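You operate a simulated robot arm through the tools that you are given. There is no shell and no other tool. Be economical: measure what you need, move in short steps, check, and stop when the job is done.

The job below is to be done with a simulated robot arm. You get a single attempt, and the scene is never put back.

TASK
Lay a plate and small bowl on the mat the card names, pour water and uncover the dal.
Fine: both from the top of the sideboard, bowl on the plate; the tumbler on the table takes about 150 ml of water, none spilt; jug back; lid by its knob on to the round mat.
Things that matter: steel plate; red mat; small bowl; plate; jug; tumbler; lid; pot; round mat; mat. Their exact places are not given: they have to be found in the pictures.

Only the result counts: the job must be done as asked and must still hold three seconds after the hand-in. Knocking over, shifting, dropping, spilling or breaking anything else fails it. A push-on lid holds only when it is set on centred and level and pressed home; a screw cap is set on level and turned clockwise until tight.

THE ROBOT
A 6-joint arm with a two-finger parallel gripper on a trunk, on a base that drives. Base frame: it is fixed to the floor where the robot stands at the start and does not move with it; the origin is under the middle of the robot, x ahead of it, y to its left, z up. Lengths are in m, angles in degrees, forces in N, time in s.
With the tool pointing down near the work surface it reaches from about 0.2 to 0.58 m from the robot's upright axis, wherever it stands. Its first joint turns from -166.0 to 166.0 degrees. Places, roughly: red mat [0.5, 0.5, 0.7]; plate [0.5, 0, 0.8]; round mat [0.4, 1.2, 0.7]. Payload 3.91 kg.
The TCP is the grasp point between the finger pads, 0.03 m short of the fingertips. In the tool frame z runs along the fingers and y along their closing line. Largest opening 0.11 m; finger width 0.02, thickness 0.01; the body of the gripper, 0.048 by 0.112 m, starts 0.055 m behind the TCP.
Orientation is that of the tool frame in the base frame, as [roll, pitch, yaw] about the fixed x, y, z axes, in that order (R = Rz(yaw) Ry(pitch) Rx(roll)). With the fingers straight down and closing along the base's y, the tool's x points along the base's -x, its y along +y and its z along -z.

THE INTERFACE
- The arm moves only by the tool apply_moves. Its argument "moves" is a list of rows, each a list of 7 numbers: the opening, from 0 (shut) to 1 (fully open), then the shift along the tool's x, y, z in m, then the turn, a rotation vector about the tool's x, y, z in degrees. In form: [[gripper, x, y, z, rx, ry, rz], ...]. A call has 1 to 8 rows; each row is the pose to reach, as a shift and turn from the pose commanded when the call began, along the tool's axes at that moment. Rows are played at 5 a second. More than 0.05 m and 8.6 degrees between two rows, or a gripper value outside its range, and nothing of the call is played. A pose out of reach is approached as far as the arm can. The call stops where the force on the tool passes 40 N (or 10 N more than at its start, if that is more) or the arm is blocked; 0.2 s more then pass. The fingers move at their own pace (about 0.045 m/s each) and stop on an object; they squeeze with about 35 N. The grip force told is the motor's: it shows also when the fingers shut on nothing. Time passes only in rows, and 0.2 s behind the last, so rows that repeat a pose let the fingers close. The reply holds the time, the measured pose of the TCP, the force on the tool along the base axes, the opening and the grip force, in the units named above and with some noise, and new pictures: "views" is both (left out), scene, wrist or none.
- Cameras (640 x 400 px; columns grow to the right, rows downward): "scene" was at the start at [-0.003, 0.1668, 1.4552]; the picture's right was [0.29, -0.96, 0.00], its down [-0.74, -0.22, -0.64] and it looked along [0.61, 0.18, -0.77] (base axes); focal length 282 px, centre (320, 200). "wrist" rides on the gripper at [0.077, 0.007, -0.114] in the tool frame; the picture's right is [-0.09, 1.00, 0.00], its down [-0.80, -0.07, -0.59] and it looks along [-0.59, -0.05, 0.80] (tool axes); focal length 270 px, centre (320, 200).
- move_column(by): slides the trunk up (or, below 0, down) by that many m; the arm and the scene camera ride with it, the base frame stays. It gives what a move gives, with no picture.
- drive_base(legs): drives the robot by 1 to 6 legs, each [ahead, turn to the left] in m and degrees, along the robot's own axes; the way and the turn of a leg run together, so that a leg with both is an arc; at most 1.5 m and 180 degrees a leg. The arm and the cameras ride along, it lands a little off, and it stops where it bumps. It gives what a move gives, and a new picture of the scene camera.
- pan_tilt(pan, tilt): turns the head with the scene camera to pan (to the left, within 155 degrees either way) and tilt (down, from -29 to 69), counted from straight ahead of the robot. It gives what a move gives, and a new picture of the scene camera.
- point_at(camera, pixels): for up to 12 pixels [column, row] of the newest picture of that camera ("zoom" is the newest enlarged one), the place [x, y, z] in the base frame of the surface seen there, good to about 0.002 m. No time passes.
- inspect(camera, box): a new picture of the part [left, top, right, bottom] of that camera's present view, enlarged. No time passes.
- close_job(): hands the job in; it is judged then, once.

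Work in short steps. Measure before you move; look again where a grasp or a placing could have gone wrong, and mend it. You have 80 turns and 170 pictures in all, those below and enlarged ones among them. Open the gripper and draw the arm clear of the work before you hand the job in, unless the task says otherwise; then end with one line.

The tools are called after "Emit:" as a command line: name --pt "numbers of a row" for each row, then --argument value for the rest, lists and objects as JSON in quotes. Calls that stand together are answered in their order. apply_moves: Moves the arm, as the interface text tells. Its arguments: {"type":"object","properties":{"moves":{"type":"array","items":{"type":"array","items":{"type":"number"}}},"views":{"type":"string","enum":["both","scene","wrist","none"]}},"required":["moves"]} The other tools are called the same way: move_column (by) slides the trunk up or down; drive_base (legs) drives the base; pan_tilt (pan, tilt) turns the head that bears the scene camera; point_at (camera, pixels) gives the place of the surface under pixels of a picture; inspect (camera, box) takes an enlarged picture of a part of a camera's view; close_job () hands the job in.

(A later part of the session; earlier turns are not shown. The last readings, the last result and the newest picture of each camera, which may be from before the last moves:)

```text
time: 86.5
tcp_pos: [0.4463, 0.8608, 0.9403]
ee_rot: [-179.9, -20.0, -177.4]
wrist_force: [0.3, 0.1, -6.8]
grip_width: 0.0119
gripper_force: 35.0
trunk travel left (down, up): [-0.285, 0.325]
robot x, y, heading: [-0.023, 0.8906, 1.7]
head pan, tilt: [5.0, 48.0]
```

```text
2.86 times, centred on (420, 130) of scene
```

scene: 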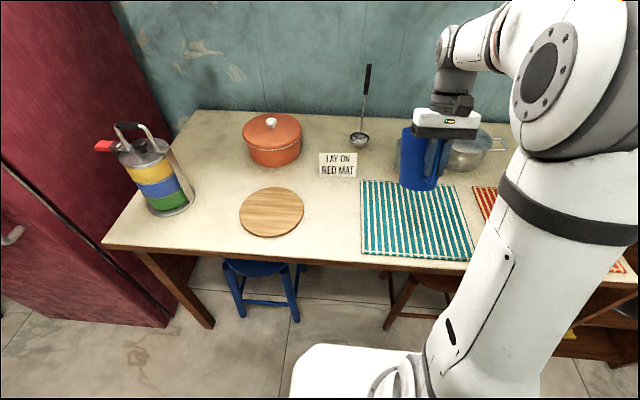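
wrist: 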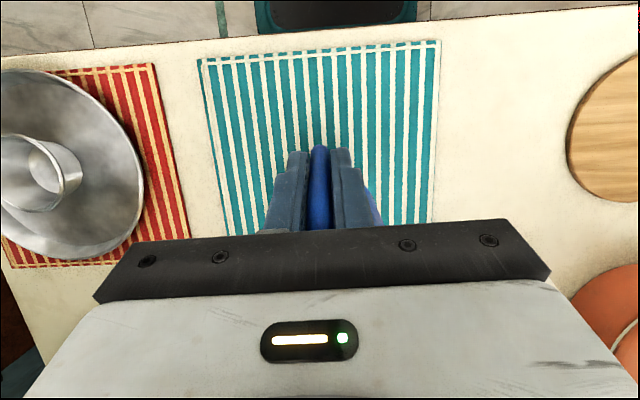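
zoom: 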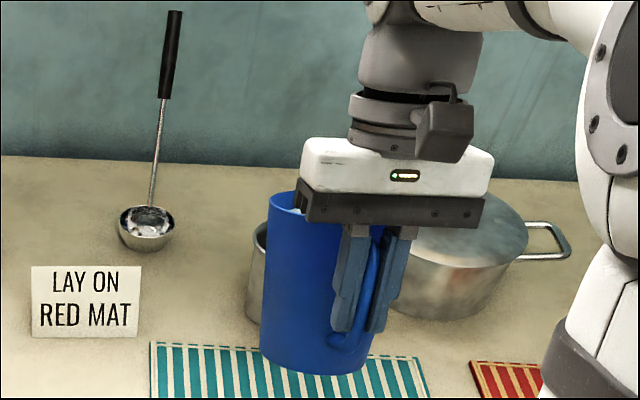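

The jug now hides the tumbler from this camera, so I'll rely on measured geometry plus the weight reading (baseline ≈6.6 N; 150 ml ≈ 1.47 N less) and look between pours. I move the spout over the tumbler, tilting to 30°.

Emit:
apply_moves --pt "0 -0.016 0 0.005 0 0 0" --pt "0 -0.032 0 0.01 0 0 0" --pt "0 -0.0479 0 0.0145 0 0 0" --pt "0 -0.049 0 0.01 0 4 0" --pt "0 -0.05 0 0.006 0 7 0" --pt "0 -0.0513 0 0.0025 0 10 0" --pt "0 -0.0513 0 0.0025 0 10 0" --pt "0 -0.0513 0 0.0025 0 10 0" --views "both"

Emit:
inspect --camera "scene" --box '[320, 60, 520, 200]'

```text
time: 88.3
tcp_pos: [0.4938, 0.8609, 0.9195]
ee_rot: [-180.0, -29.9, -177.5]
wrist_force: [0.1, 0.2, -5.9]
grip_width: 0.0116
gripper_force: 35.2
trunk travel left (down, up): [-0.285, 0.325]
robot x, y, heading: [-0.018, 0.8868, 1.5]
head pan, tilt: [5.0, 48.0]
```

scene: 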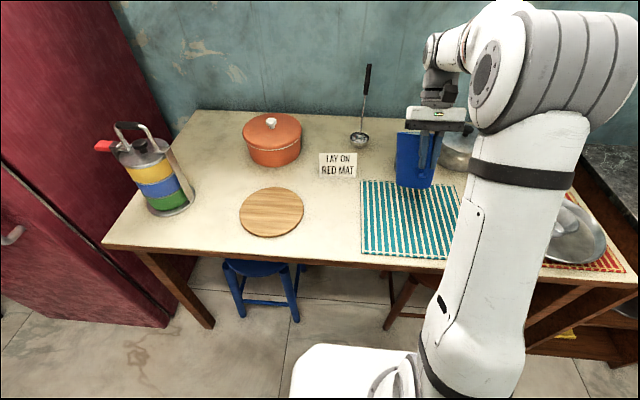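
wrist: 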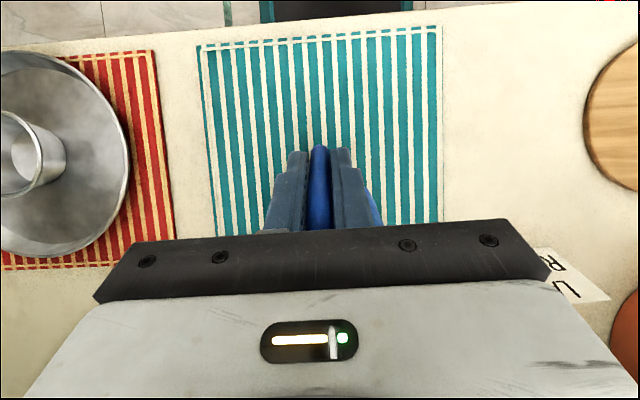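

```text
2.86 times, centred on (420, 130) of scene
```

zoom: 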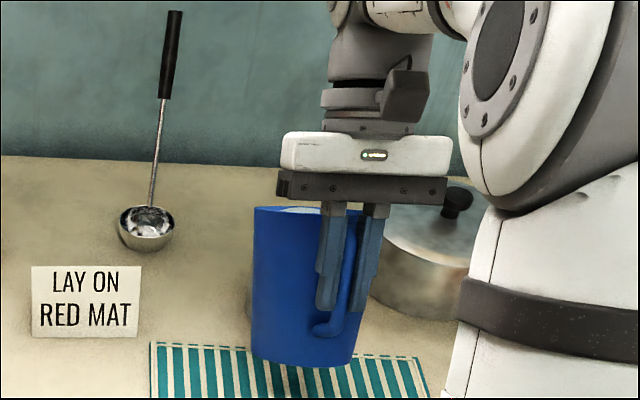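

At 30° the load still reads ~6 N (noise ±0.5). I tilt to 35° and hold for a second, then read again.

Emit:
apply_moves --pt "0 -0.001 0 -0.004 0 2.5 0" --pt "0 -0.0019 0 -0.008 0 5 0" --pt "0 -0.0019 0 -0.008 0 5 0" --pt "0 -0.0019 0 -0.008 0 5 0" --pt "0 -0.0019 0 -0.008 0 5 0" --pt "0 -0.0019 0 -0.008 0 5 0" --views "none"

Emit:
apply_moves --pt "0 0 0 0 0 0 0" --views "none"

Emit:
inspect --camera "scene" --box '[340, 90, 480, 200]'

```text
time: 89.7
tcp_pos: [0.4991, 0.8618, 0.926]
ee_rot: [180.0, -34.9, -177.4]
wrist_force: [-0.7, -0.1, -5.9]
grip_width: 0.012
gripper_force: 34.9
trunk travel left (down, up): [-0.285, 0.325]
robot x, y, heading: [-0.0186, 0.8909, 1.4]
head pan, tilt: [5.0, 48.0]
```

```text
time: 90.1
tcp_pos: [0.4992, 0.8625, 0.9258]
ee_rot: [180.0, -35.0, -177.4]
wrist_force: [0.3, -0.4, -6.7]
grip_width: 0.0117
gripper_force: 35.3
trunk travel left (down, up): [-0.285, 0.325]
robot x, y, heading: [-0.019, 0.8898, 1.3]
head pan, tilt: [5.0, 48.0]
```

```text
3.64 times, centred on (410, 145) of scene
```

zoom: 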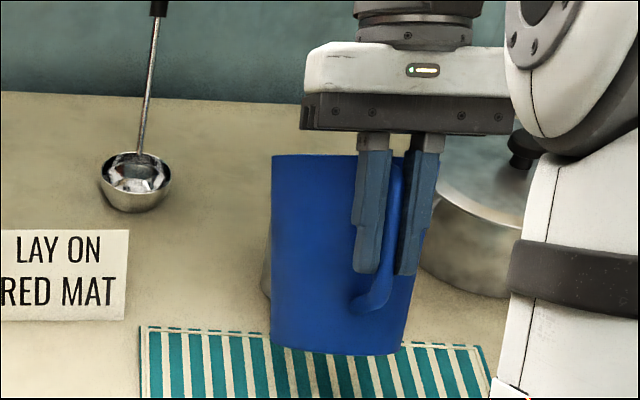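

A sliver of the tumbler shows left of the jug (265,260). I check lateral alignment by measuring the jug's sides.

Emit:
point_at --camera "zoom" --pixels '[[275, 170], [275, 250], [276, 330], [400, 340], [345, 350], [418, 170], [267, 262], [268, 285], [330, 200]]'

```text
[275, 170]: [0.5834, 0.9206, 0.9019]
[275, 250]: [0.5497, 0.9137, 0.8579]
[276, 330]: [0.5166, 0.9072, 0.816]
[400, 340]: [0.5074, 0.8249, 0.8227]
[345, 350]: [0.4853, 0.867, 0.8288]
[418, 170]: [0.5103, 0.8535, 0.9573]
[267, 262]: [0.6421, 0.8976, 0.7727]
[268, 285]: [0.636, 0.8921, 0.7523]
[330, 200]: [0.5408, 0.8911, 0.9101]
```

Alignment is good (jug axis y≈0.867, tumbler y≈0.868). I tilt on to 40°, hold, and read the weight.

Emit:
apply_moves --pt "0 0.0008 0 -0.0052 0 2.5 0" --pt "0 0.0016 0 -0.0105 0 5 0" --pt "0 0.0016 0 -0.0105 0 5 0" --pt "0 0.0016 0 -0.0105 0 5 0" --pt "0 0.0016 0 -0.0105 0 5 0" --pt "0 0.0016 0 -0.0105 0 5 0" --views "none"

Emit:
apply_moves --pt "0 0 0 0 0 0 0" --views "none"

Emit:
apply_moves --pt "0 0 0 0 0 0 0" --views "scene"

```text
time: 91.5
tcp_pos: [0.5044, 0.8629, 0.9355]
ee_rot: [-180.0, -39.9, -177.4]
wrist_force: [0.0, 0.2, -4.6]
grip_width: 0.0119
gripper_force: 34.9
trunk travel left (down, up): [-0.285, 0.325]
robot x, y, heading: [-0.0219, 0.8872, 1.4]
head pan, tilt: [5.0, 48.0]
```

```text
time: 91.9
tcp_pos: [0.504, 0.863, 0.9359]
ee_rot: [-179.9, -39.9, -177.5]
wrist_force: [0.1, -0.8, -6.0]
grip_width: 0.0118
gripper_force: 35.1
trunk travel left (down, up): [-0.285, 0.325]
robot x, y, heading: [-0.0202, 0.8891, 1.4]
head pan, tilt: [5.0, 48.0]
```

```text
time: 92.3
tcp_pos: [0.5046, 0.8618, 0.935]
ee_rot: [-180.0, -39.9, -177.4]
wrist_force: [0.4, -0.6, -4.5]
grip_width: 0.0118
gripper_force: 35.4
trunk travel left (down, up): [-0.285, 0.325]
robot x, y, heading: [-0.0194, 0.8889, 1.4]
head pan, tilt: [5.0, 48.0]
```

scene: 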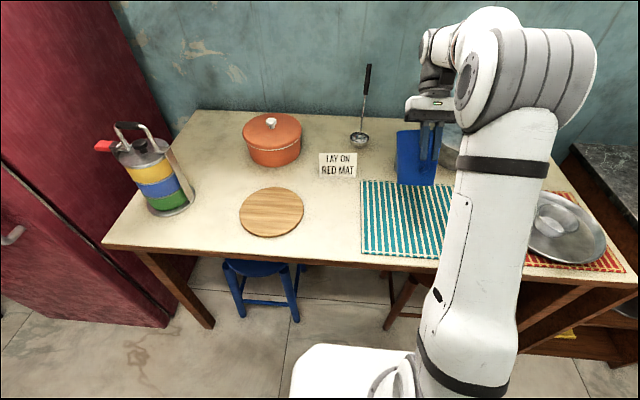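

Load readings (4.6, 6.0, 4.5) suggest water has flowed. I tilt the jug back over the tumbler, lift it away to the right, and look into the tumbler.

Emit:
apply_moves --pt "0 -0.0025 0 0.011 0 -5 0" --pt "0 -0.0051 0 0.0223 0 -10 0" --pt "0 0.0008 0 0.0283 0 -15 0" --pt "0 0.0066 0 0.0343 0 -20 0" --pt "0 0.031 0 0.018 0 -25 0" --pt "0 0.0556 0 0.0023 0 -30 0" --pt "0 0.069 0 -0.006 0 -35 0" --pt "0 0.0826 0 -0.0143 0 -40 0" --views "none"

Emit:
apply_moves --pt "0 0 -0.03 -0.01 0 0 0" --pt "0 0 -0.07 -0.02 0 0 0" --pt "0 0 -0.11 -0.02 0 0 0" --pt "0 0 -0.15 -0.02 0 0 0" --pt "0 0 -0.17 -0.02 0 0 0" --views "scene"

Emit:
inspect --camera "scene" --box '[340, 90, 480, 200]'

```text
time: 94.1
tcp_pos: [0.4508, 0.8606, 0.9991]
ee_rot: [180.0, 0.1, -177.4]
wrist_force: [-0.2, 0.3, -6.2]
grip_width: 0.0118
gripper_force: 35.3
trunk travel left (down, up): [-0.285, 0.325]
robot x, y, heading: [-0.0216, 0.8928, 1.5]
head pan, tilt: [5.0, 48.0]
```

```text
time: 95.3
tcp_pos: [0.4562, 0.6899, 1.0189]
ee_rot: [-180.0, 0.1, -177.4]
wrist_force: [0.9, 0.2, -5.1]
grip_width: 0.0118
gripper_force: 35.3
trunk travel left (down, up): [-0.285, 0.325]
robot x, y, heading: [-0.02, 0.89, 1.4]
head pan, tilt: [5.0, 48.0]
```

scene: 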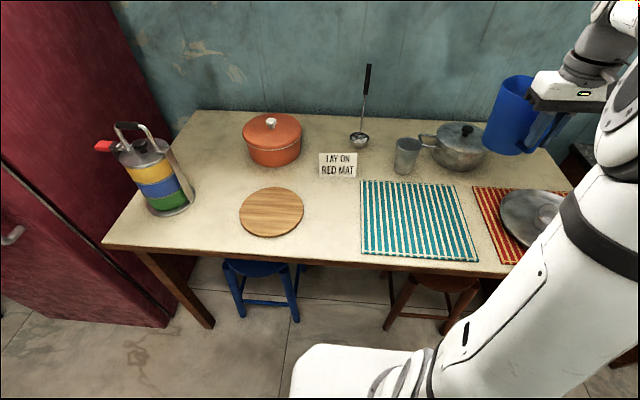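

```text
3.64 times, centred on (410, 145) of scene
```

zoom: 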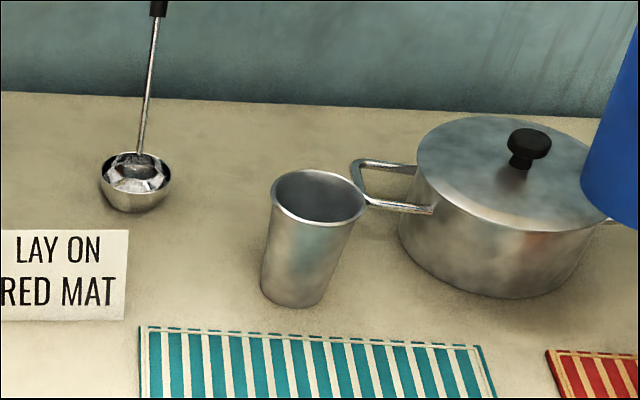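

I zoom right into the tumbler and measure the depth inside; also the jug's water level.

Emit:
inspect --camera "scene" --box '[392, 130, 424, 150]'

Emit:
point_at --camera "zoom" --pixels '[[320, 170], [320, 200], [320, 230], [320, 260], [320, 290], [260, 230], [380, 230], [320, 320]]'

Emit:
point_at --camera "scene" --pixels '[[515, 85], [517, 92], [512, 100], [500, 84], [525, 82]]'

```text
16.00 times, centred on (408, 140) of scene
```

zoom: 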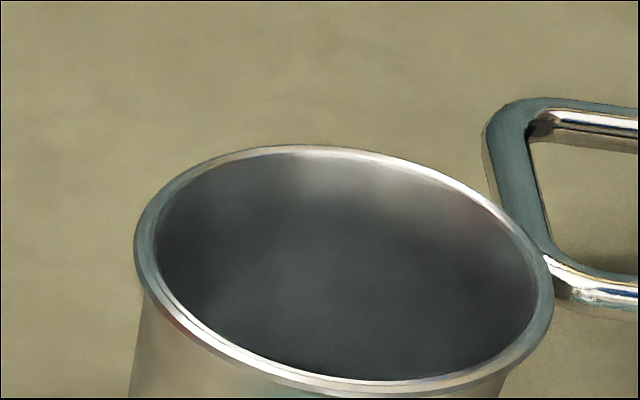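

```text
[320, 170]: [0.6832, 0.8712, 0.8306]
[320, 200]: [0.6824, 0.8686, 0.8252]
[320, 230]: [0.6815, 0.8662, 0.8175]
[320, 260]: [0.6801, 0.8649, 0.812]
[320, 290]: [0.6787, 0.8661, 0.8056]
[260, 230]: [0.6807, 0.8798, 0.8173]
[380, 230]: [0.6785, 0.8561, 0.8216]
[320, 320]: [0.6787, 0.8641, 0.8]
```

```text
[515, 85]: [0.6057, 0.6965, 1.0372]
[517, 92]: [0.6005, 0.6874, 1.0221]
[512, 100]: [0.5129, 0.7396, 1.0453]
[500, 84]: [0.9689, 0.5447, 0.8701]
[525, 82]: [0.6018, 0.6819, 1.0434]
```

No water surface is visible in the tumbler from this flat angle. I check the jug's interior and raise the trunk for a steeper look into both.

Emit:
move_column --by 0.3

Emit:
pan_tilt --pan -5 --tilt 55

Emit:
inspect --camera "scene" --box '[280, 40, 480, 165]'

```text
time: 98.3
tcp_pos: [0.4574, 0.6908, 1.3196]
ee_rot: [179.9, 0.1, -177.5]
wrist_force: [-0.1, -0.4, -6.0]
grip_width: 0.0122
gripper_force: 35.0
trunk travel left (down, up): [-0.585, 0.025]
robot x, y, heading: [-0.0247, 0.8887, 1.4]
head pan, tilt: [5.0, 48.0]
```

```text
time: 99.0
tcp_pos: [0.4571, 0.6905, 1.318]
ee_rot: [180.0, 0.1, -177.4]
wrist_force: [-0.4, -0.2, -7.5]
grip_width: 0.012
gripper_force: 34.5
trunk travel left (down, up): [-0.585, 0.025]
robot x, y, heading: [-0.0214, 0.8902, 1.3]
head pan, tilt: [-5.0, 55.0]
```

scene: 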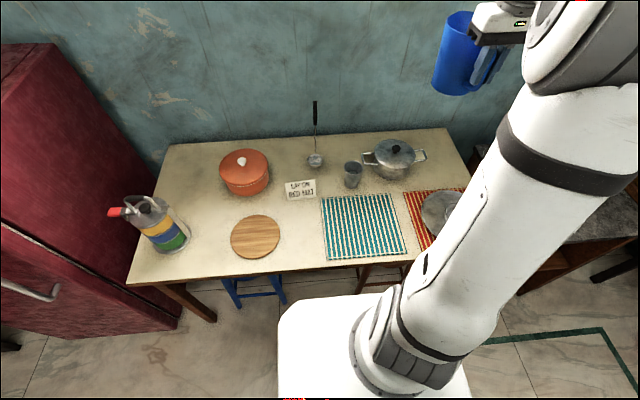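

```text
3.20 times, centred on (380, 102) of scene
```

zoom: 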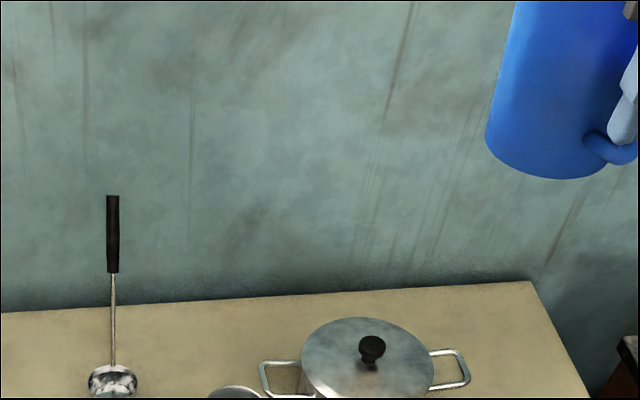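

The tumbler is at (352,175) in the new picture; I zoom into its mouth and measure inside.

Emit:
inspect --camera "scene" --box '[332, 155, 372, 180]'

Emit:
point_at --camera "zoom" --pixels '[[330, 110], [330, 130], [330, 150], [330, 170], [330, 190], [330, 210], [330, 225], [280, 170], [380, 170], [330, 240]]'

```text
16.00 times, centred on (352, 168) of scene
```

zoom: 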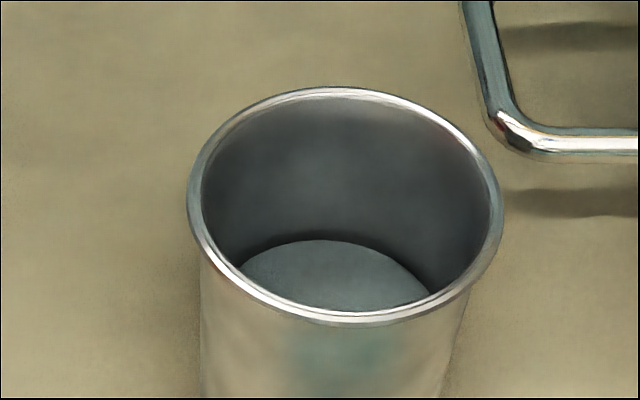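

```text
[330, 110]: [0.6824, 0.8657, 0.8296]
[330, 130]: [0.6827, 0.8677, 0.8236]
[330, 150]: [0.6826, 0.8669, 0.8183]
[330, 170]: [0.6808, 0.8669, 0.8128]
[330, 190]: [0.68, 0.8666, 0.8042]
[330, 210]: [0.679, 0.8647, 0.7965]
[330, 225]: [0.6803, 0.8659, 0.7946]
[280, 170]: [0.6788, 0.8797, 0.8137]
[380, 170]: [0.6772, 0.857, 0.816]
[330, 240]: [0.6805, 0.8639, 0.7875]
```

A flat surface shows at (330,275) in the zoom; I measure its height.

Emit:
point_at --camera "zoom" --pixels '[[330, 250], [330, 260], [330, 270], [330, 280], [330, 290], [290, 270], [380, 275], [345, 300], [280, 350], [330, 88], [190, 200], [502, 200]]'

```text
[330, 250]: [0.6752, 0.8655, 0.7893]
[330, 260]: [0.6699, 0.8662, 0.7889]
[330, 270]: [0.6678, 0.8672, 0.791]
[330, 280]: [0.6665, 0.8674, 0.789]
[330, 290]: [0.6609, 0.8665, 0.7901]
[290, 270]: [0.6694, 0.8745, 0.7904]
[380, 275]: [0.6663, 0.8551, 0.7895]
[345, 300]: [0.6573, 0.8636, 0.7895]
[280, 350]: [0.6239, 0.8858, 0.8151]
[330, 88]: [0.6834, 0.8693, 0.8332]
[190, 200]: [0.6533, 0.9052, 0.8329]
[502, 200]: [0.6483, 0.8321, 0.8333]
```

Water level is z≈0.7895, roughly 105 ml. About 45 ml more is needed (level ≈0.805), i.e. a tilt of ~43.5°. I lower the trunk, return over the tumbler and go back to 40°.

Emit:
move_column --by -0.3

Emit:
apply_moves --pt "0 0 0.03 0 0 0 0" --pt "0 0 0.07 0 0 0 0" --pt "0 0 0.11 0 0 0 0" --pt "0 0 0.15 0.01 0 0 0" --pt "0 0 0.17 0.02 0 0 0" --pt "0 0 0.17 0.02 0 0 0" --views "none"

```text
time: 102.0
tcp_pos: [0.4566, 0.6913, 1.019]
ee_rot: [180.0, 0.1, -177.4]
wrist_force: [0.4, -0.8, -6.2]
grip_width: 0.0118
gripper_force: 34.5
trunk travel left (down, up): [-0.285, 0.325]
robot x, y, heading: [-0.022, 0.8899, 1.5]
head pan, tilt: [-5.0, 55.0]
```

```text
time: 103.4
tcp_pos: [0.4475, 0.8617, 0.9977]
ee_rot: [180.0, 0.1, -177.4]
wrist_force: [0.0, -0.2, -5.6]
grip_width: 0.0119
gripper_force: 35.1
trunk travel left (down, up): [-0.285, 0.325]
robot x, y, heading: [-0.0215, 0.8898, 1.3]
head pan, tilt: [-5.0, 55.0]
```

Back at the start pose behind the tumbler. I replay the approach up to 40°, then give a short dose at 43.5° and tilt back to 35°.

Emit:
apply_moves --pt "0 -0.006 0 0.015 0 5 0" --pt "0 -0.011 0 0.03 0 10 0" --pt "0 -0.0195 0 0.058 0 15 0" --pt "0 -0.028 0 0.086 0 20 0" --pt "0 -0.0365 0 0.0855 0 25 0" --pt "0 -0.0447 0 0.0846 0 30 0" --pt "0 -0.0504 0 0.0737 0 35 0" --pt "0 -0.0551 0 0.0642 0 40 0" --views "none"

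Emit:
apply_moves --pt "0 0.0024 0 -0.0091 0 3.5 0" --pt "0 0.0024 0 -0.0091 0 3.5 0" --pt "0 0.0024 0 -0.0091 0 3.5 0" --pt "0 0.0024 0 -0.0091 0 3.5 0" --pt "0 0.0024 0 -0.0091 0 3.5 0" --pt "0 0.0024 0 -0.0091 0 3.5 0" --pt "0 0 0 0 0 0 0" --pt "0 -0.0025 0 0.0103 0 -5 0" --views "none"

Emit:
apply_moves --pt "0 -0.0016 0 0.0122 0 -5 0" --pt "0 0.0048 0 0.0176 0 -10 0" --pt "0 0.0112 0 0.023 0 -15 0" --pt "0 0.0343 0 0.005 0 -20 0" --pt "0 0.0574 0 -0.0132 0 -25 0" --pt "0 0.07 0 -0.0226 0 -30 0" --pt "0 0.0828 0 -0.032 0 -35 0" --views "none"

Emit:
apply_moves --pt "0 0 -0.03 -0.01 0 0 0" --pt "0 0 -0.07 -0.02 0 0 0" --pt "0 0 -0.11 -0.02 0 0 0" --pt "0 0 -0.15 -0.02 0 0 0" --pt "0 0 -0.17 -0.02 0 0 0" --views "none"

Emit:
move_column --by 0.3

Emit:
inspect --camera "scene" --box '[332, 155, 372, 180]'

Emit:
point_at --camera "zoom" --pixels '[[330, 170], [330, 200], [330, 215], [330, 230], [330, 250], [330, 270], [330, 290], [280, 260], [380, 260]]'

```text
time: 105.2
tcp_pos: [0.5052, 0.8615, 0.9341]
ee_rot: [-179.8, -39.9, -177.4]
wrist_force: [-0.3, -1.2, -5.2]
grip_width: 0.0119
gripper_force: 34.7
trunk travel left (down, up): [-0.285, 0.325]
robot x, y, heading: [-0.0201, 0.8917, 1.5]
head pan, tilt: [-5.0, 55.0]
```

```text
time: 107.0
tcp_pos: [0.4995, 0.8625, 0.9252]
ee_rot: [-180.0, -34.9, -177.4]
wrist_force: [0.8, 0.3, -6.3]
grip_width: 0.0119
gripper_force: 34.6
trunk travel left (down, up): [-0.285, 0.325]
robot x, y, heading: [-0.0199, 0.8915, 1.5]
head pan, tilt: [-5.0, 55.0]
```

```text
time: 108.6
tcp_pos: [0.4509, 0.8619, 0.999]
ee_rot: [-180.0, 0.0, -177.4]
wrist_force: [0.4, -0.1, -6.0]
grip_width: 0.0118
gripper_force: 35.1
trunk travel left (down, up): [-0.285, 0.325]
robot x, y, heading: [-0.022, 0.8924, 1.6]
head pan, tilt: [-5.0, 55.0]
```

```text
time: 109.8
tcp_pos: [0.4579, 0.6915, 1.0181]
ee_rot: [180.0, 0.0, -177.4]
wrist_force: [-0.1, -0.2, -5.3]
grip_width: 0.0117
gripper_force: 35.1
trunk travel left (down, up): [-0.285, 0.325]
robot x, y, heading: [-0.0211, 0.8904, 1.7]
head pan, tilt: [-5.0, 55.0]
```

```text
time: 112.8
tcp_pos: [0.4596, 0.6916, 1.3169]
ee_rot: [-179.9, 0.1, -177.3]
wrist_force: [0.8, -0.6, -6.2]
grip_width: 0.0117
gripper_force: 34.5
trunk travel left (down, up): [-0.585, 0.025]
robot x, y, heading: [-0.0213, 0.8889, 1.5]
head pan, tilt: [-5.0, 55.0]
```

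```text
16.00 times, centred on (352, 168) of scene
```

zoom: 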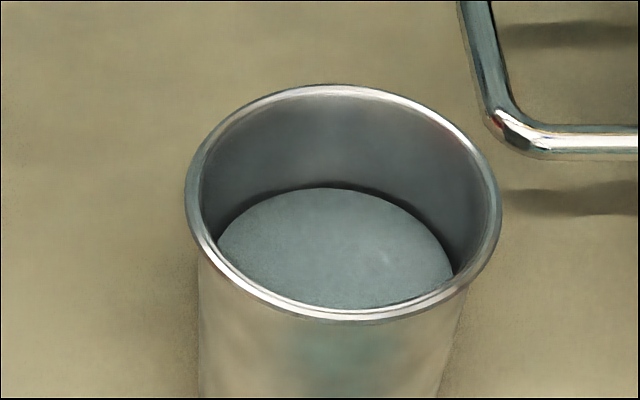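

```text
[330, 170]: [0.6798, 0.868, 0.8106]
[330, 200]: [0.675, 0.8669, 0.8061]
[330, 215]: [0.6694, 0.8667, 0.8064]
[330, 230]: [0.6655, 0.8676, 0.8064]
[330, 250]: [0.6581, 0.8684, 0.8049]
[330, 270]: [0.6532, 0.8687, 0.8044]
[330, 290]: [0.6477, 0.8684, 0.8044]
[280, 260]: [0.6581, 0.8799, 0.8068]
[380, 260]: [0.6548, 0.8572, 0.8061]
```

Level is now z≈0.8055, close to 150 ml, and the table around is dry. Now I bring the jug back: turn, reverse along the table, turn and go forward.

Emit:
drive_base --legs '[[0, 90], [-0.477, 0], [0, -92], [0.11, 0]]'

Emit:
pan_tilt --pan 10 --tilt 55

```text
time: 124.2
tcp_pos: [0.5732, 0.2104, 1.3195]
ee_rot: [-180.0, 0.2, -178.1]
wrist_force: [-1.2, 0.4, -4.0]
grip_width: 0.0119
gripper_force: 35.1
trunk travel left (down, up): [-0.585, 0.025]
robot x, y, heading: [0.1001, 0.4298, -2.2]
head pan, tilt: [-5.0, 55.0]
```

scene: 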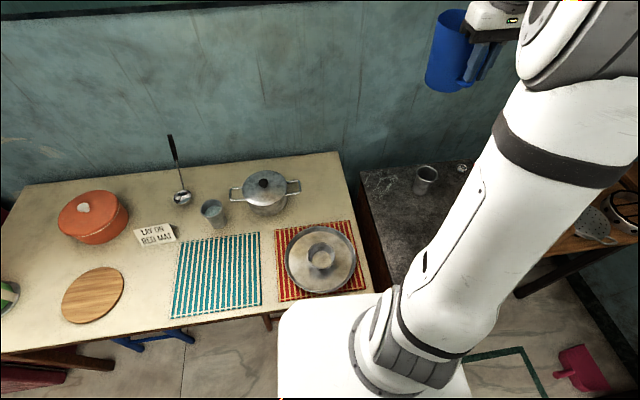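

```text
time: 125.0
tcp_pos: [0.5749, 0.2101, 1.3178]
ee_rot: [180.0, 0.1, -178.1]
wrist_force: [-1.0, 0.0, -5.4]
grip_width: 0.0117
gripper_force: 34.4
trunk travel left (down, up): [-0.585, 0.025]
robot x, y, heading: [0.0973, 0.4304, -2.1]
head pan, tilt: [10.0, 55.0]
```

scene: 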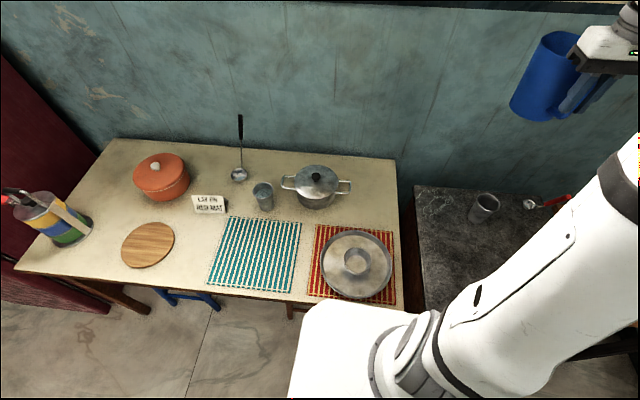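

I carry the jug over to its old spot in the air: TCP to (0.6457, 0.4588), then lower the trunk by 0.3 m.

Emit:
apply_moves --pt "0 -0.008 0.025 0 0 0 0.3" --pt "0 -0.02 0.062 0 0 0 0.6" --pt "0 -0.032 0.099 0 0 0 0.9" --pt "0 -0.044 0.136 0 0 0 1.2" --pt "0 -0.056 0.173 0 0 0 1.5" --pt "0 -0.068 0.21 0 0 0 1.8" --pt "0 -0.0799 0.2463 0 0 0 1.8" --pt "0 -0.0799 0.2463 0 0 0 1.8" --views "none"

Emit:
move_column --by -0.3

Emit:
pan_tilt --pan 5 --tilt 48

```text
time: 126.8
tcp_pos: [0.6475, 0.4597, 1.3191]
ee_rot: [-180.0, 0.1, 180.0]
wrist_force: [0.3, -1.4, -5.3]
grip_width: 0.012
gripper_force: 34.8
trunk travel left (down, up): [-0.585, 0.025]
robot x, y, heading: [0.0997, 0.4309, -2.3]
head pan, tilt: [10.0, 55.0]
```

```text
time: 129.8
tcp_pos: [0.6467, 0.4605, 1.0186]
ee_rot: [-179.9, 0.1, 180.0]
wrist_force: [-0.5, -0.4, -5.9]
grip_width: 0.012
gripper_force: 35.1
trunk travel left (down, up): [-0.285, 0.325]
robot x, y, heading: [0.1, 0.4314, -2.3]
head pan, tilt: [10.0, 55.0]
```

```text
time: 130.5
tcp_pos: [0.6468, 0.4589, 1.0181]
ee_rot: [180.0, 0.2, -179.9]
wrist_force: [0.6, -0.3, -6.0]
grip_width: 0.012
gripper_force: 35.3
trunk travel left (down, up): [-0.285, 0.325]
robot x, y, heading: [0.0986, 0.4354, -2.0]
head pan, tilt: [5.0, 48.0]
```

scene: 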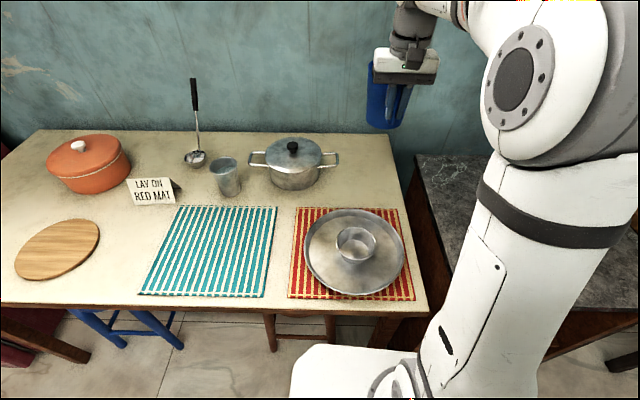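

I lower the jug to just above the table and ease it down to contact.

Emit:
apply_moves --pt "0 0.001 0 0.04 0 0 0" --pt "0 0.001 0 0.08 0 0 0" --pt "0 0.001 0 0.12 0 0 0" --pt "0 0.001 0 0.155 0 0 0" --pt "0 0.001 0 0.175 0 0 0" --pt "0 0.001 0 0.184 0 0 0" --pt "0 0.001 0 0.188 0 0 0" --pt "0 0.001 0 0.191 0 0 0" --views "wrist"

Emit:
inspect --camera "scene" --box '[330, 90, 450, 210]'

```text
time: 132.3
tcp_pos: [0.6466, 0.4601, 0.83]
ee_rot: [179.9, 0.3, -179.8]
wrist_force: [-4.8, 0.9, 10.4]
grip_width: 0.0121
gripper_force: 34.4
trunk travel left (down, up): [-0.285, 0.325]
robot x, y, heading: [0.0994, 0.4305, -2.1]
head pan, tilt: [5.0, 48.0]
```

wrist: 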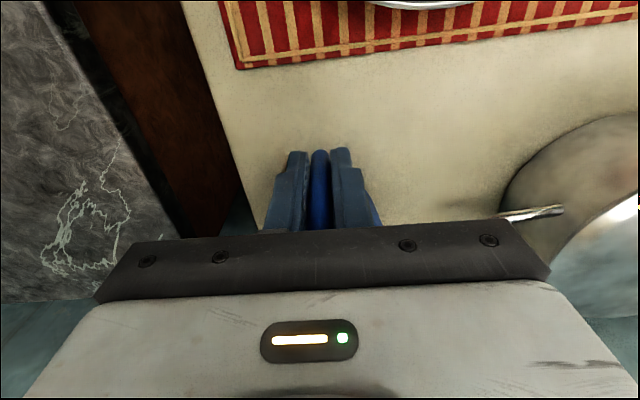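

```text
3.33 times, centred on (390, 150) of scene
```

zoom: 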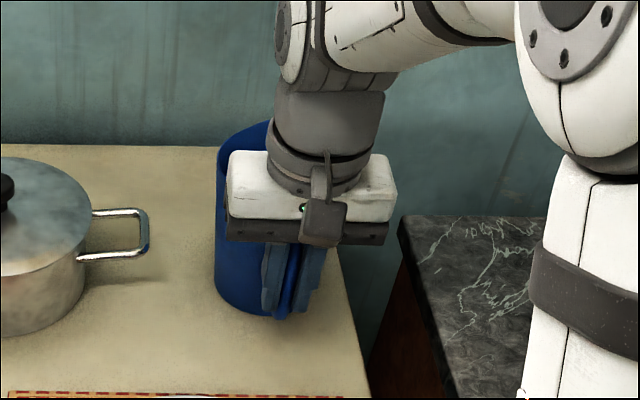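

Contact with the table (≈16 N beyond the load). I open to 44 mm and rise straight up clear of the handle.

Emit:
apply_moves --pt "0.15 0 0 -0.001 0 0 0" --pt "0.4 0 0 -0.001 0 0 0" --pt "0.4 0 0 -0.001 0 0 0" --pt "0.4 0 0 -0.03 0 0 0" --pt "0.4 0 0 -0.07 0 0 0" --pt "0.4 0 0 -0.11 0 0 0" --pt "0.4 0 0 -0.15 0 0 0" --views "both"

Emit:
inspect --camera "scene" --box '[180, 90, 420, 220]'

```text
time: 133.9
tcp_pos: [0.6454, 0.4594, 0.9773]
ee_rot: [179.9, 0.1, -179.9]
wrist_force: [0.0, -0.4, -0.3]
grip_width: 0.0442
gripper_force: 0.1
trunk travel left (down, up): [-0.285, 0.325]
robot x, y, heading: [0.0989, 0.4292, -2.0]
head pan, tilt: [5.0, 48.0]
```

scene: 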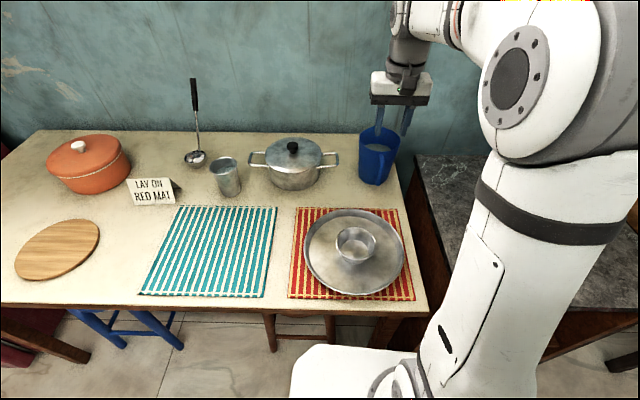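
wrist: 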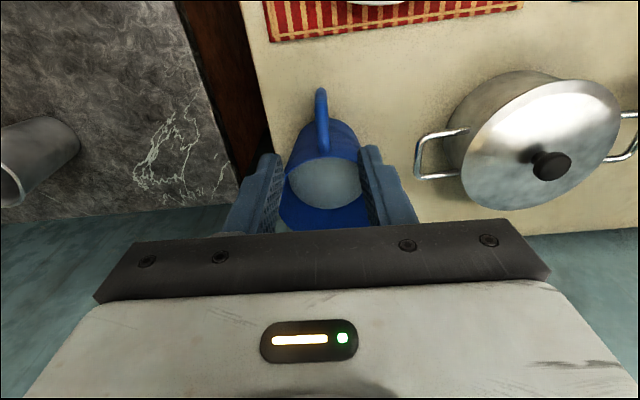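

```text
2.67 times, centred on (300, 155) of scene
```

zoom: 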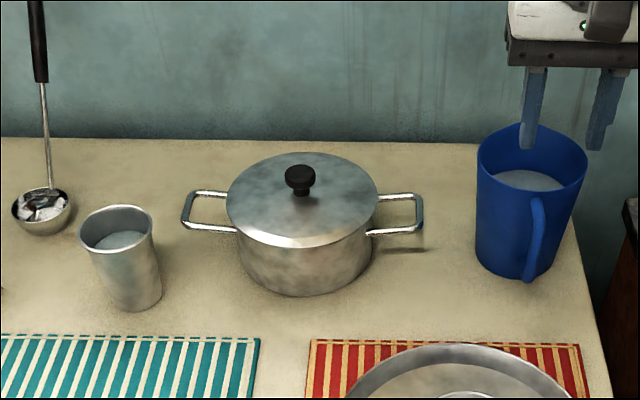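

The jug is back. Now I must tell which pot holds the dal; I look closely at the orange pot and at the steel pot for marks.

Emit:
inspect --camera "scene" --box '[10, 110, 150, 290]'

Emit:
inspect --camera "scene" --box '[235, 125, 355, 200]'

Emit:
point_at --camera "scene" --pixels '[[17, 262], [99, 238], [75, 222], [48, 277], [58, 250], [48, 160], [122, 155], [78, 147], [80, 137], [265, 152], [321, 155], [292, 147]]'

```text
2.22 times, centred on (80, 200) of scene
```

zoom: 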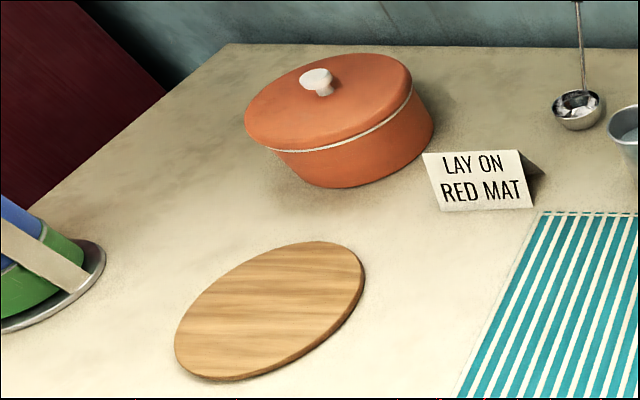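

```text
5.33 times, centred on (295, 162) of scene
```

zoom: 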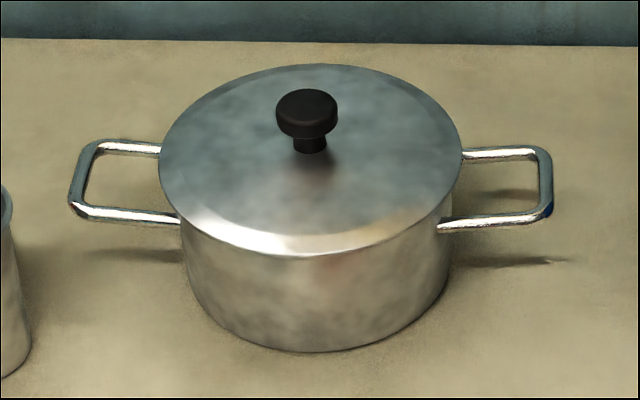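

```text
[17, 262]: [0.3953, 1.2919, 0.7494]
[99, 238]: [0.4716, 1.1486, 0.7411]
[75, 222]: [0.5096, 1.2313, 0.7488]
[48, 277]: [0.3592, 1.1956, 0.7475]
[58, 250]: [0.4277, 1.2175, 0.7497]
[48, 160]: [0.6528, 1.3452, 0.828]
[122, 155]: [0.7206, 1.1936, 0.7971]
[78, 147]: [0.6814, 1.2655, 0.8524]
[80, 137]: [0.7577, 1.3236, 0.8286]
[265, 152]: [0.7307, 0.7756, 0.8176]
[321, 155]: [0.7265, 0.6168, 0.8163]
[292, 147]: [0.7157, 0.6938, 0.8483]
```

The orange one looks like a roti casserole; the steel pot with the loose lid beside the ladle is the likely dal pot. I'll lift that lid by its knob and check the contents. First I drive to about (0.1, 0.85), from where both the pot and the round mat are in reach.

Emit:
drive_base --legs '[[-0.12, 0], [0, 92], [0.42, 0], [0, -90], [0.11, 0]]'

Emit:
pan_tilt --pan 0 --tilt 50

```text
time: 145.8
tcp_pos: [0.6361, 0.8986, 0.9762]
ee_rot: [180.0, 0.0, -177.9]
wrist_force: [-0.9, 0.7, 0.2]
grip_width: 0.0442
gripper_force: 0.1
trunk travel left (down, up): [-0.285, 0.325]
robot x, y, heading: [0.0876, 0.8706, -0.7]
head pan, tilt: [5.0, 48.0]
```

scene: 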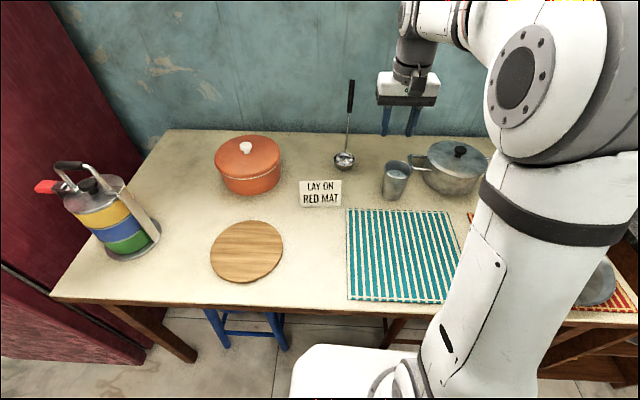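

```text
time: 146.5
tcp_pos: [0.6345, 0.9006, 0.9762]
ee_rot: [179.9, 0.0, -177.9]
wrist_force: [0.1, 0.3, -0.5]
grip_width: 0.044
gripper_force: 0.1
trunk travel left (down, up): [-0.285, 0.325]
robot x, y, heading: [0.0886, 0.8675, -0.7]
head pan, tilt: [0.0, 50.0]
```

scene: 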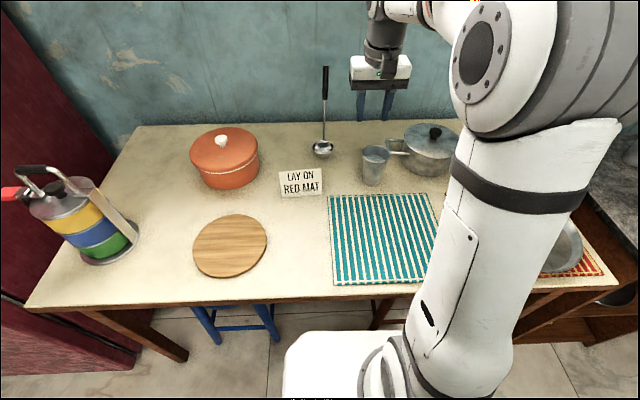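

I move over the steel lid's knob at about (0.716, 0.693), opening to 70 mm, and look with the wrist camera.

Emit:
apply_moves --pt "0.65 -0.015 -0.042 0 0 0 0" --pt "0.65 -0.03 -0.084 0 0 0 0" --pt "0.65 -0.045 -0.126 0 0 0 0" --pt "0.65 -0.06 -0.168 0 0 0 0" --pt "0.65 -0.0738 -0.2105 0 0 0 0" --pt "0.65 -0.0738 -0.2105 0 0 0 0" --views "wrist"

Emit:
inspect --camera "wrist" --box '[220, 60, 420, 240]'

```text
time: 147.9
tcp_pos: [0.7161, 0.6922, 0.9755]
ee_rot: [-180.0, 0.2, -177.9]
wrist_force: [1.0, 0.4, 0.1]
grip_width: 0.0716
gripper_force: 0.1
trunk travel left (down, up): [-0.285, 0.325]
robot x, y, heading: [0.0885, 0.871, -0.7]
head pan, tilt: [0.0, 50.0]
```

wrist: 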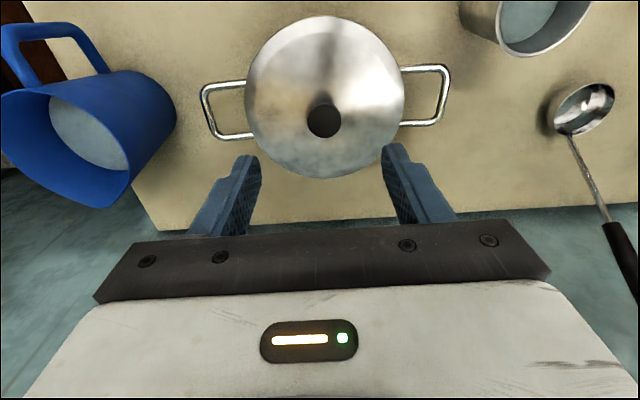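

```text
2.22 times, centred on (320, 150) of wrist
```

zoom: 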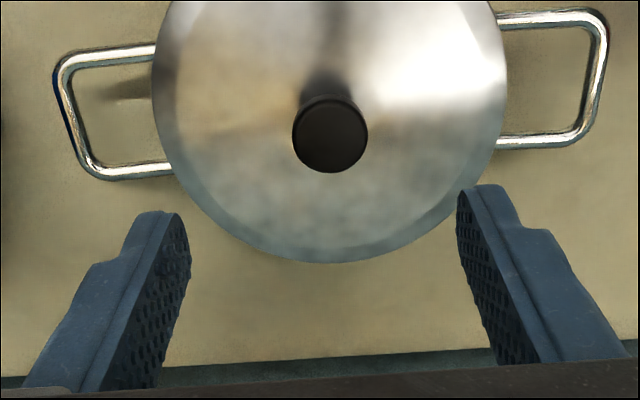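

I measure the knob's top and the lid's surface in this zoom.

Emit:
point_at --camera "zoom" --pixels '[[330, 140], [297, 140], [363, 140], [330, 108], [330, 168], [330, 85], [420, 140], [240, 140], [330, 200], [330, 250], [165, 90], [495, 90]]'

```text
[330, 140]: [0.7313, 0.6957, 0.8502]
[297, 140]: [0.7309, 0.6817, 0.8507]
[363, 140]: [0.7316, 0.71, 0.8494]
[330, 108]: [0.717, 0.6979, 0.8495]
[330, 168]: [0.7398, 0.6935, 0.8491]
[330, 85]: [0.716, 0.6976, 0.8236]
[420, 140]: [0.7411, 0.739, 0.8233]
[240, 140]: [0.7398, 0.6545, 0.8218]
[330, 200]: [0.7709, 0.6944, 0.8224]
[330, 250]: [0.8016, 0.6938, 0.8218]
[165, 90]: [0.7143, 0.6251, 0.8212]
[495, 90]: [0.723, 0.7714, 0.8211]
```

Knob centre (0.729, 0.696), top z 0.850, lid surface 0.8225. I descend so the tips stop ~4 mm above the lid.

Emit:
apply_moves --pt "0.65 -0.0131 0.0033 0.03 0 0 0" --pt "0.65 -0.0131 0.0033 0.06 0 0 0" --pt "0.65 -0.0131 0.0033 0.09 0 0 0" --pt "0.65 -0.0131 0.0033 0.108 0 0 0" --pt "0.65 -0.0131 0.0033 0.1185 0 0 0" --pt "0.65 -0.0131 0.0033 0.1185 0 0 0" --views "wrist"

```text
time: 149.3
tcp_pos: [0.7293, 0.6959, 0.8574]
ee_rot: [180.0, 0.1, -177.9]
wrist_force: [0.1, 0.0, 0.5]
grip_width: 0.0715
gripper_force: 0.1
trunk travel left (down, up): [-0.285, 0.325]
robot x, y, heading: [0.0904, 0.8705, -0.6]
head pan, tilt: [0.0, 50.0]
```

wrist: 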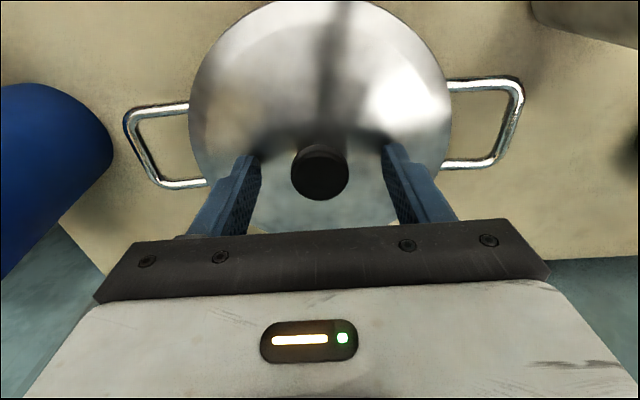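

The knob sits midway between the fingers. I close on it and lift the lid 6 cm to see the contents.

Emit:
apply_moves --pt "0 0 0 0 0 0 0" --pt "0 0 0 0 0 0 0" --pt "0 0 0 0 0 0 0" --pt "0 0 0 0 0 0 0" --pt "0 0 0 -0.01 0 0 0" --pt "0 0 0 -0.025 0 0 0" --pt "0 0 0 -0.045 0 0 0" --pt "0 0 0 -0.07 0 0 0" --views "both"

Emit:
inspect --camera "scene" --box '[340, 70, 500, 190]'

```text
time: 151.1
tcp_pos: [0.7304, 0.6945, 0.929]
ee_rot: [180.0, 0.0, -177.9]
wrist_force: [0.0, 0.3, -1.6]
grip_width: 0.0309
gripper_force: 34.9
trunk travel left (down, up): [-0.285, 0.325]
robot x, y, heading: [0.0865, 0.8717, -0.4]
head pan, tilt: [0.0, 50.0]
```

scene: 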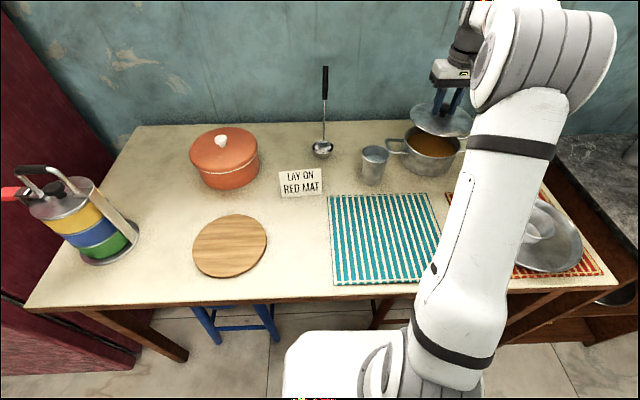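
wrist: 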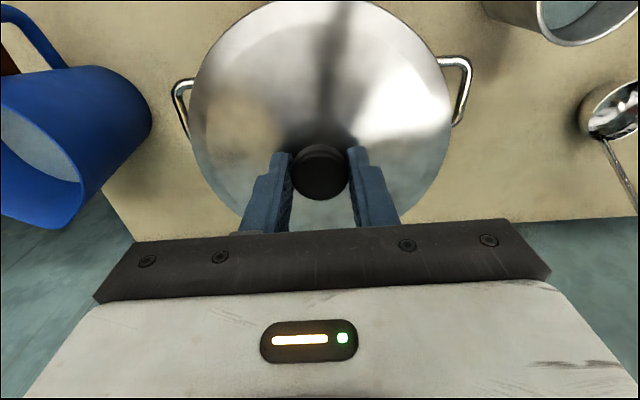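

```text
3.33 times, centred on (420, 130) of scene
```

zoom: 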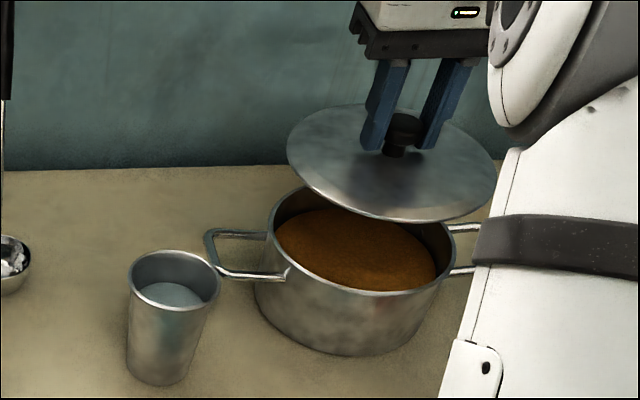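

Dal it is. Before carrying the lid over, I measure the round mat (centre near (230,245)).

Emit:
point_at --camera "scene" --pixels '[[195, 250], [265, 239], [234, 216], [221, 274], [205, 228], [255, 258], [204, 267], [260, 225], [230, 245]]'

```text
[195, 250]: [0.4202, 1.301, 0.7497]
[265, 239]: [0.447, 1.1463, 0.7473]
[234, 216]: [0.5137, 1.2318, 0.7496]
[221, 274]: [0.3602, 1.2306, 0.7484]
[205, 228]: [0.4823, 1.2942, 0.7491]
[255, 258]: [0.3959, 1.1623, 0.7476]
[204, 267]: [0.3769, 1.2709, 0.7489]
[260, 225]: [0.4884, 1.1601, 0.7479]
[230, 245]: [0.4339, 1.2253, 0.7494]
```

Mat centre ≈ (0.437, 1.224), z 0.749. I raise the lid a little and carry it across.

Emit:
apply_moves --pt "0 0 0 -0.03 0 0 0" --pt "0 0.02 0.038 -0.035 0 0 0" --pt "0 0.041 0.08 -0.035 0 0 0" --pt "0 0.062 0.122 -0.035 0 0 0" --pt "0 0.083 0.164 -0.035 0 0 0" --pt "0 0.104 0.206 -0.035 0 0 0" --pt "0 0.125 0.248 -0.035 0 0 0" --pt "0 0.1367 0.27 -0.035 0 0 0" --views "none"

Emit:
apply_moves --pt "0 0.02 0.04 0 0 0 0" --pt "0 0.041 0.082 0 0 0 0" --pt "0 0.062 0.124 0 0 0 0" --pt "0 0.083 0.165 0 0 0 0" --pt "0 0.104 0.206 0 0 0 0" --pt "0 0.125 0.246 0 0 0 0" --pt "0 0.1367 0.27 0 0 0 0" --pt "0 0.1367 0.27 0.03 0 0 0" --views "both"

```text
time: 152.9
tcp_pos: [0.5815, 0.9596, 0.9631]
ee_rot: [180.0, 0.1, -177.9]
wrist_force: [-0.3, -0.2, -0.3]
grip_width: 0.0307
gripper_force: 34.7
trunk travel left (down, up): [-0.285, 0.325]
robot x, y, heading: [0.0873, 0.8716, -0.7]
head pan, tilt: [0.0, 50.0]
```

```text
time: 154.7
tcp_pos: [0.4352, 1.2242, 0.9335]
ee_rot: [-179.9, 0.1, -178.0]
wrist_force: [-0.4, -0.9, -0.2]
grip_width: 0.0308
gripper_force: 35.0
trunk travel left (down, up): [-0.285, 0.325]
robot x, y, heading: [0.086, 0.8713, -0.6]
head pan, tilt: [0.0, 50.0]
5 turns are left
```

scene: 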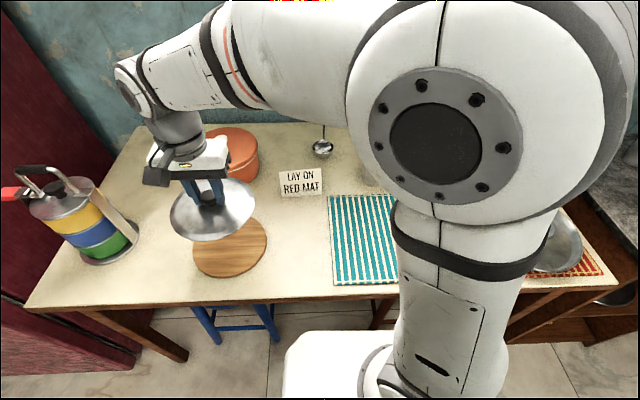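
wrist: 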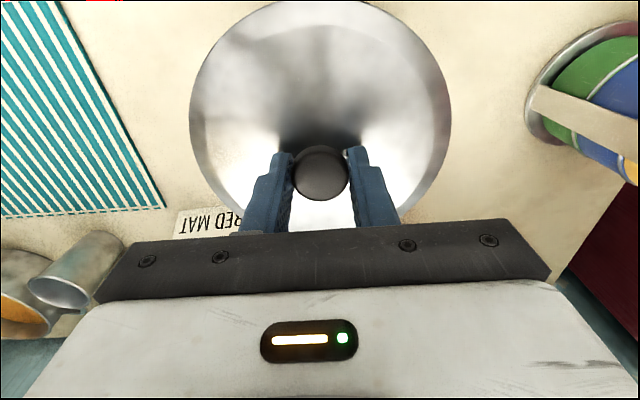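

The lid hovers level above the round mat at (0.436, 1.224). I lower it slowly to contact.

Emit:
apply_moves --pt "0 -0.0015 0 0.04 0 0 0" --pt "0 -0.0015 0 0.08 0 0 0" --pt "0 -0.0015 0 0.11 0 0 0" --pt "0 -0.0015 0 0.13 0 0 0" --pt "0 -0.0015 0 0.138 0 0 0" --pt "0 -0.0015 0 0.142 0 0 0" --pt "0 -0.0015 0 0.145 0 0 0" --pt "0 -0.0015 0 0.147 0 0 0" --views "both"

```text
time: 156.2
tcp_pos: [0.4388, 1.2259, 0.7943]
ee_rot: [179.6, 0.5, -177.9]
wrist_force: [-2.1, -2.5, 23.3]
grip_width: 0.0308
gripper_force: 34.8
trunk travel left (down, up): [-0.285, 0.325]
robot x, y, heading: [0.0901, 0.8691, -0.8]
head pan, tilt: [0.0, 50.0]
stopped in row 7: the force on the tool passed its limit (the readings are from after the stop); the commanded pose is now the measured one
4 turns are left
```

scene: 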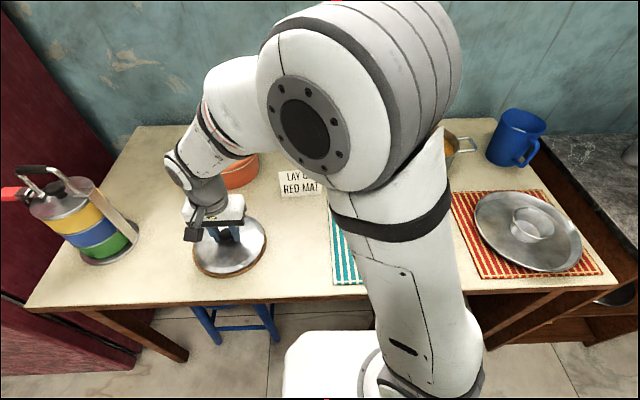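
wrist: 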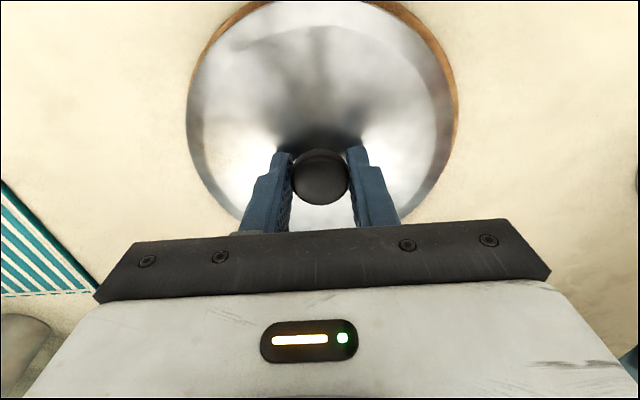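

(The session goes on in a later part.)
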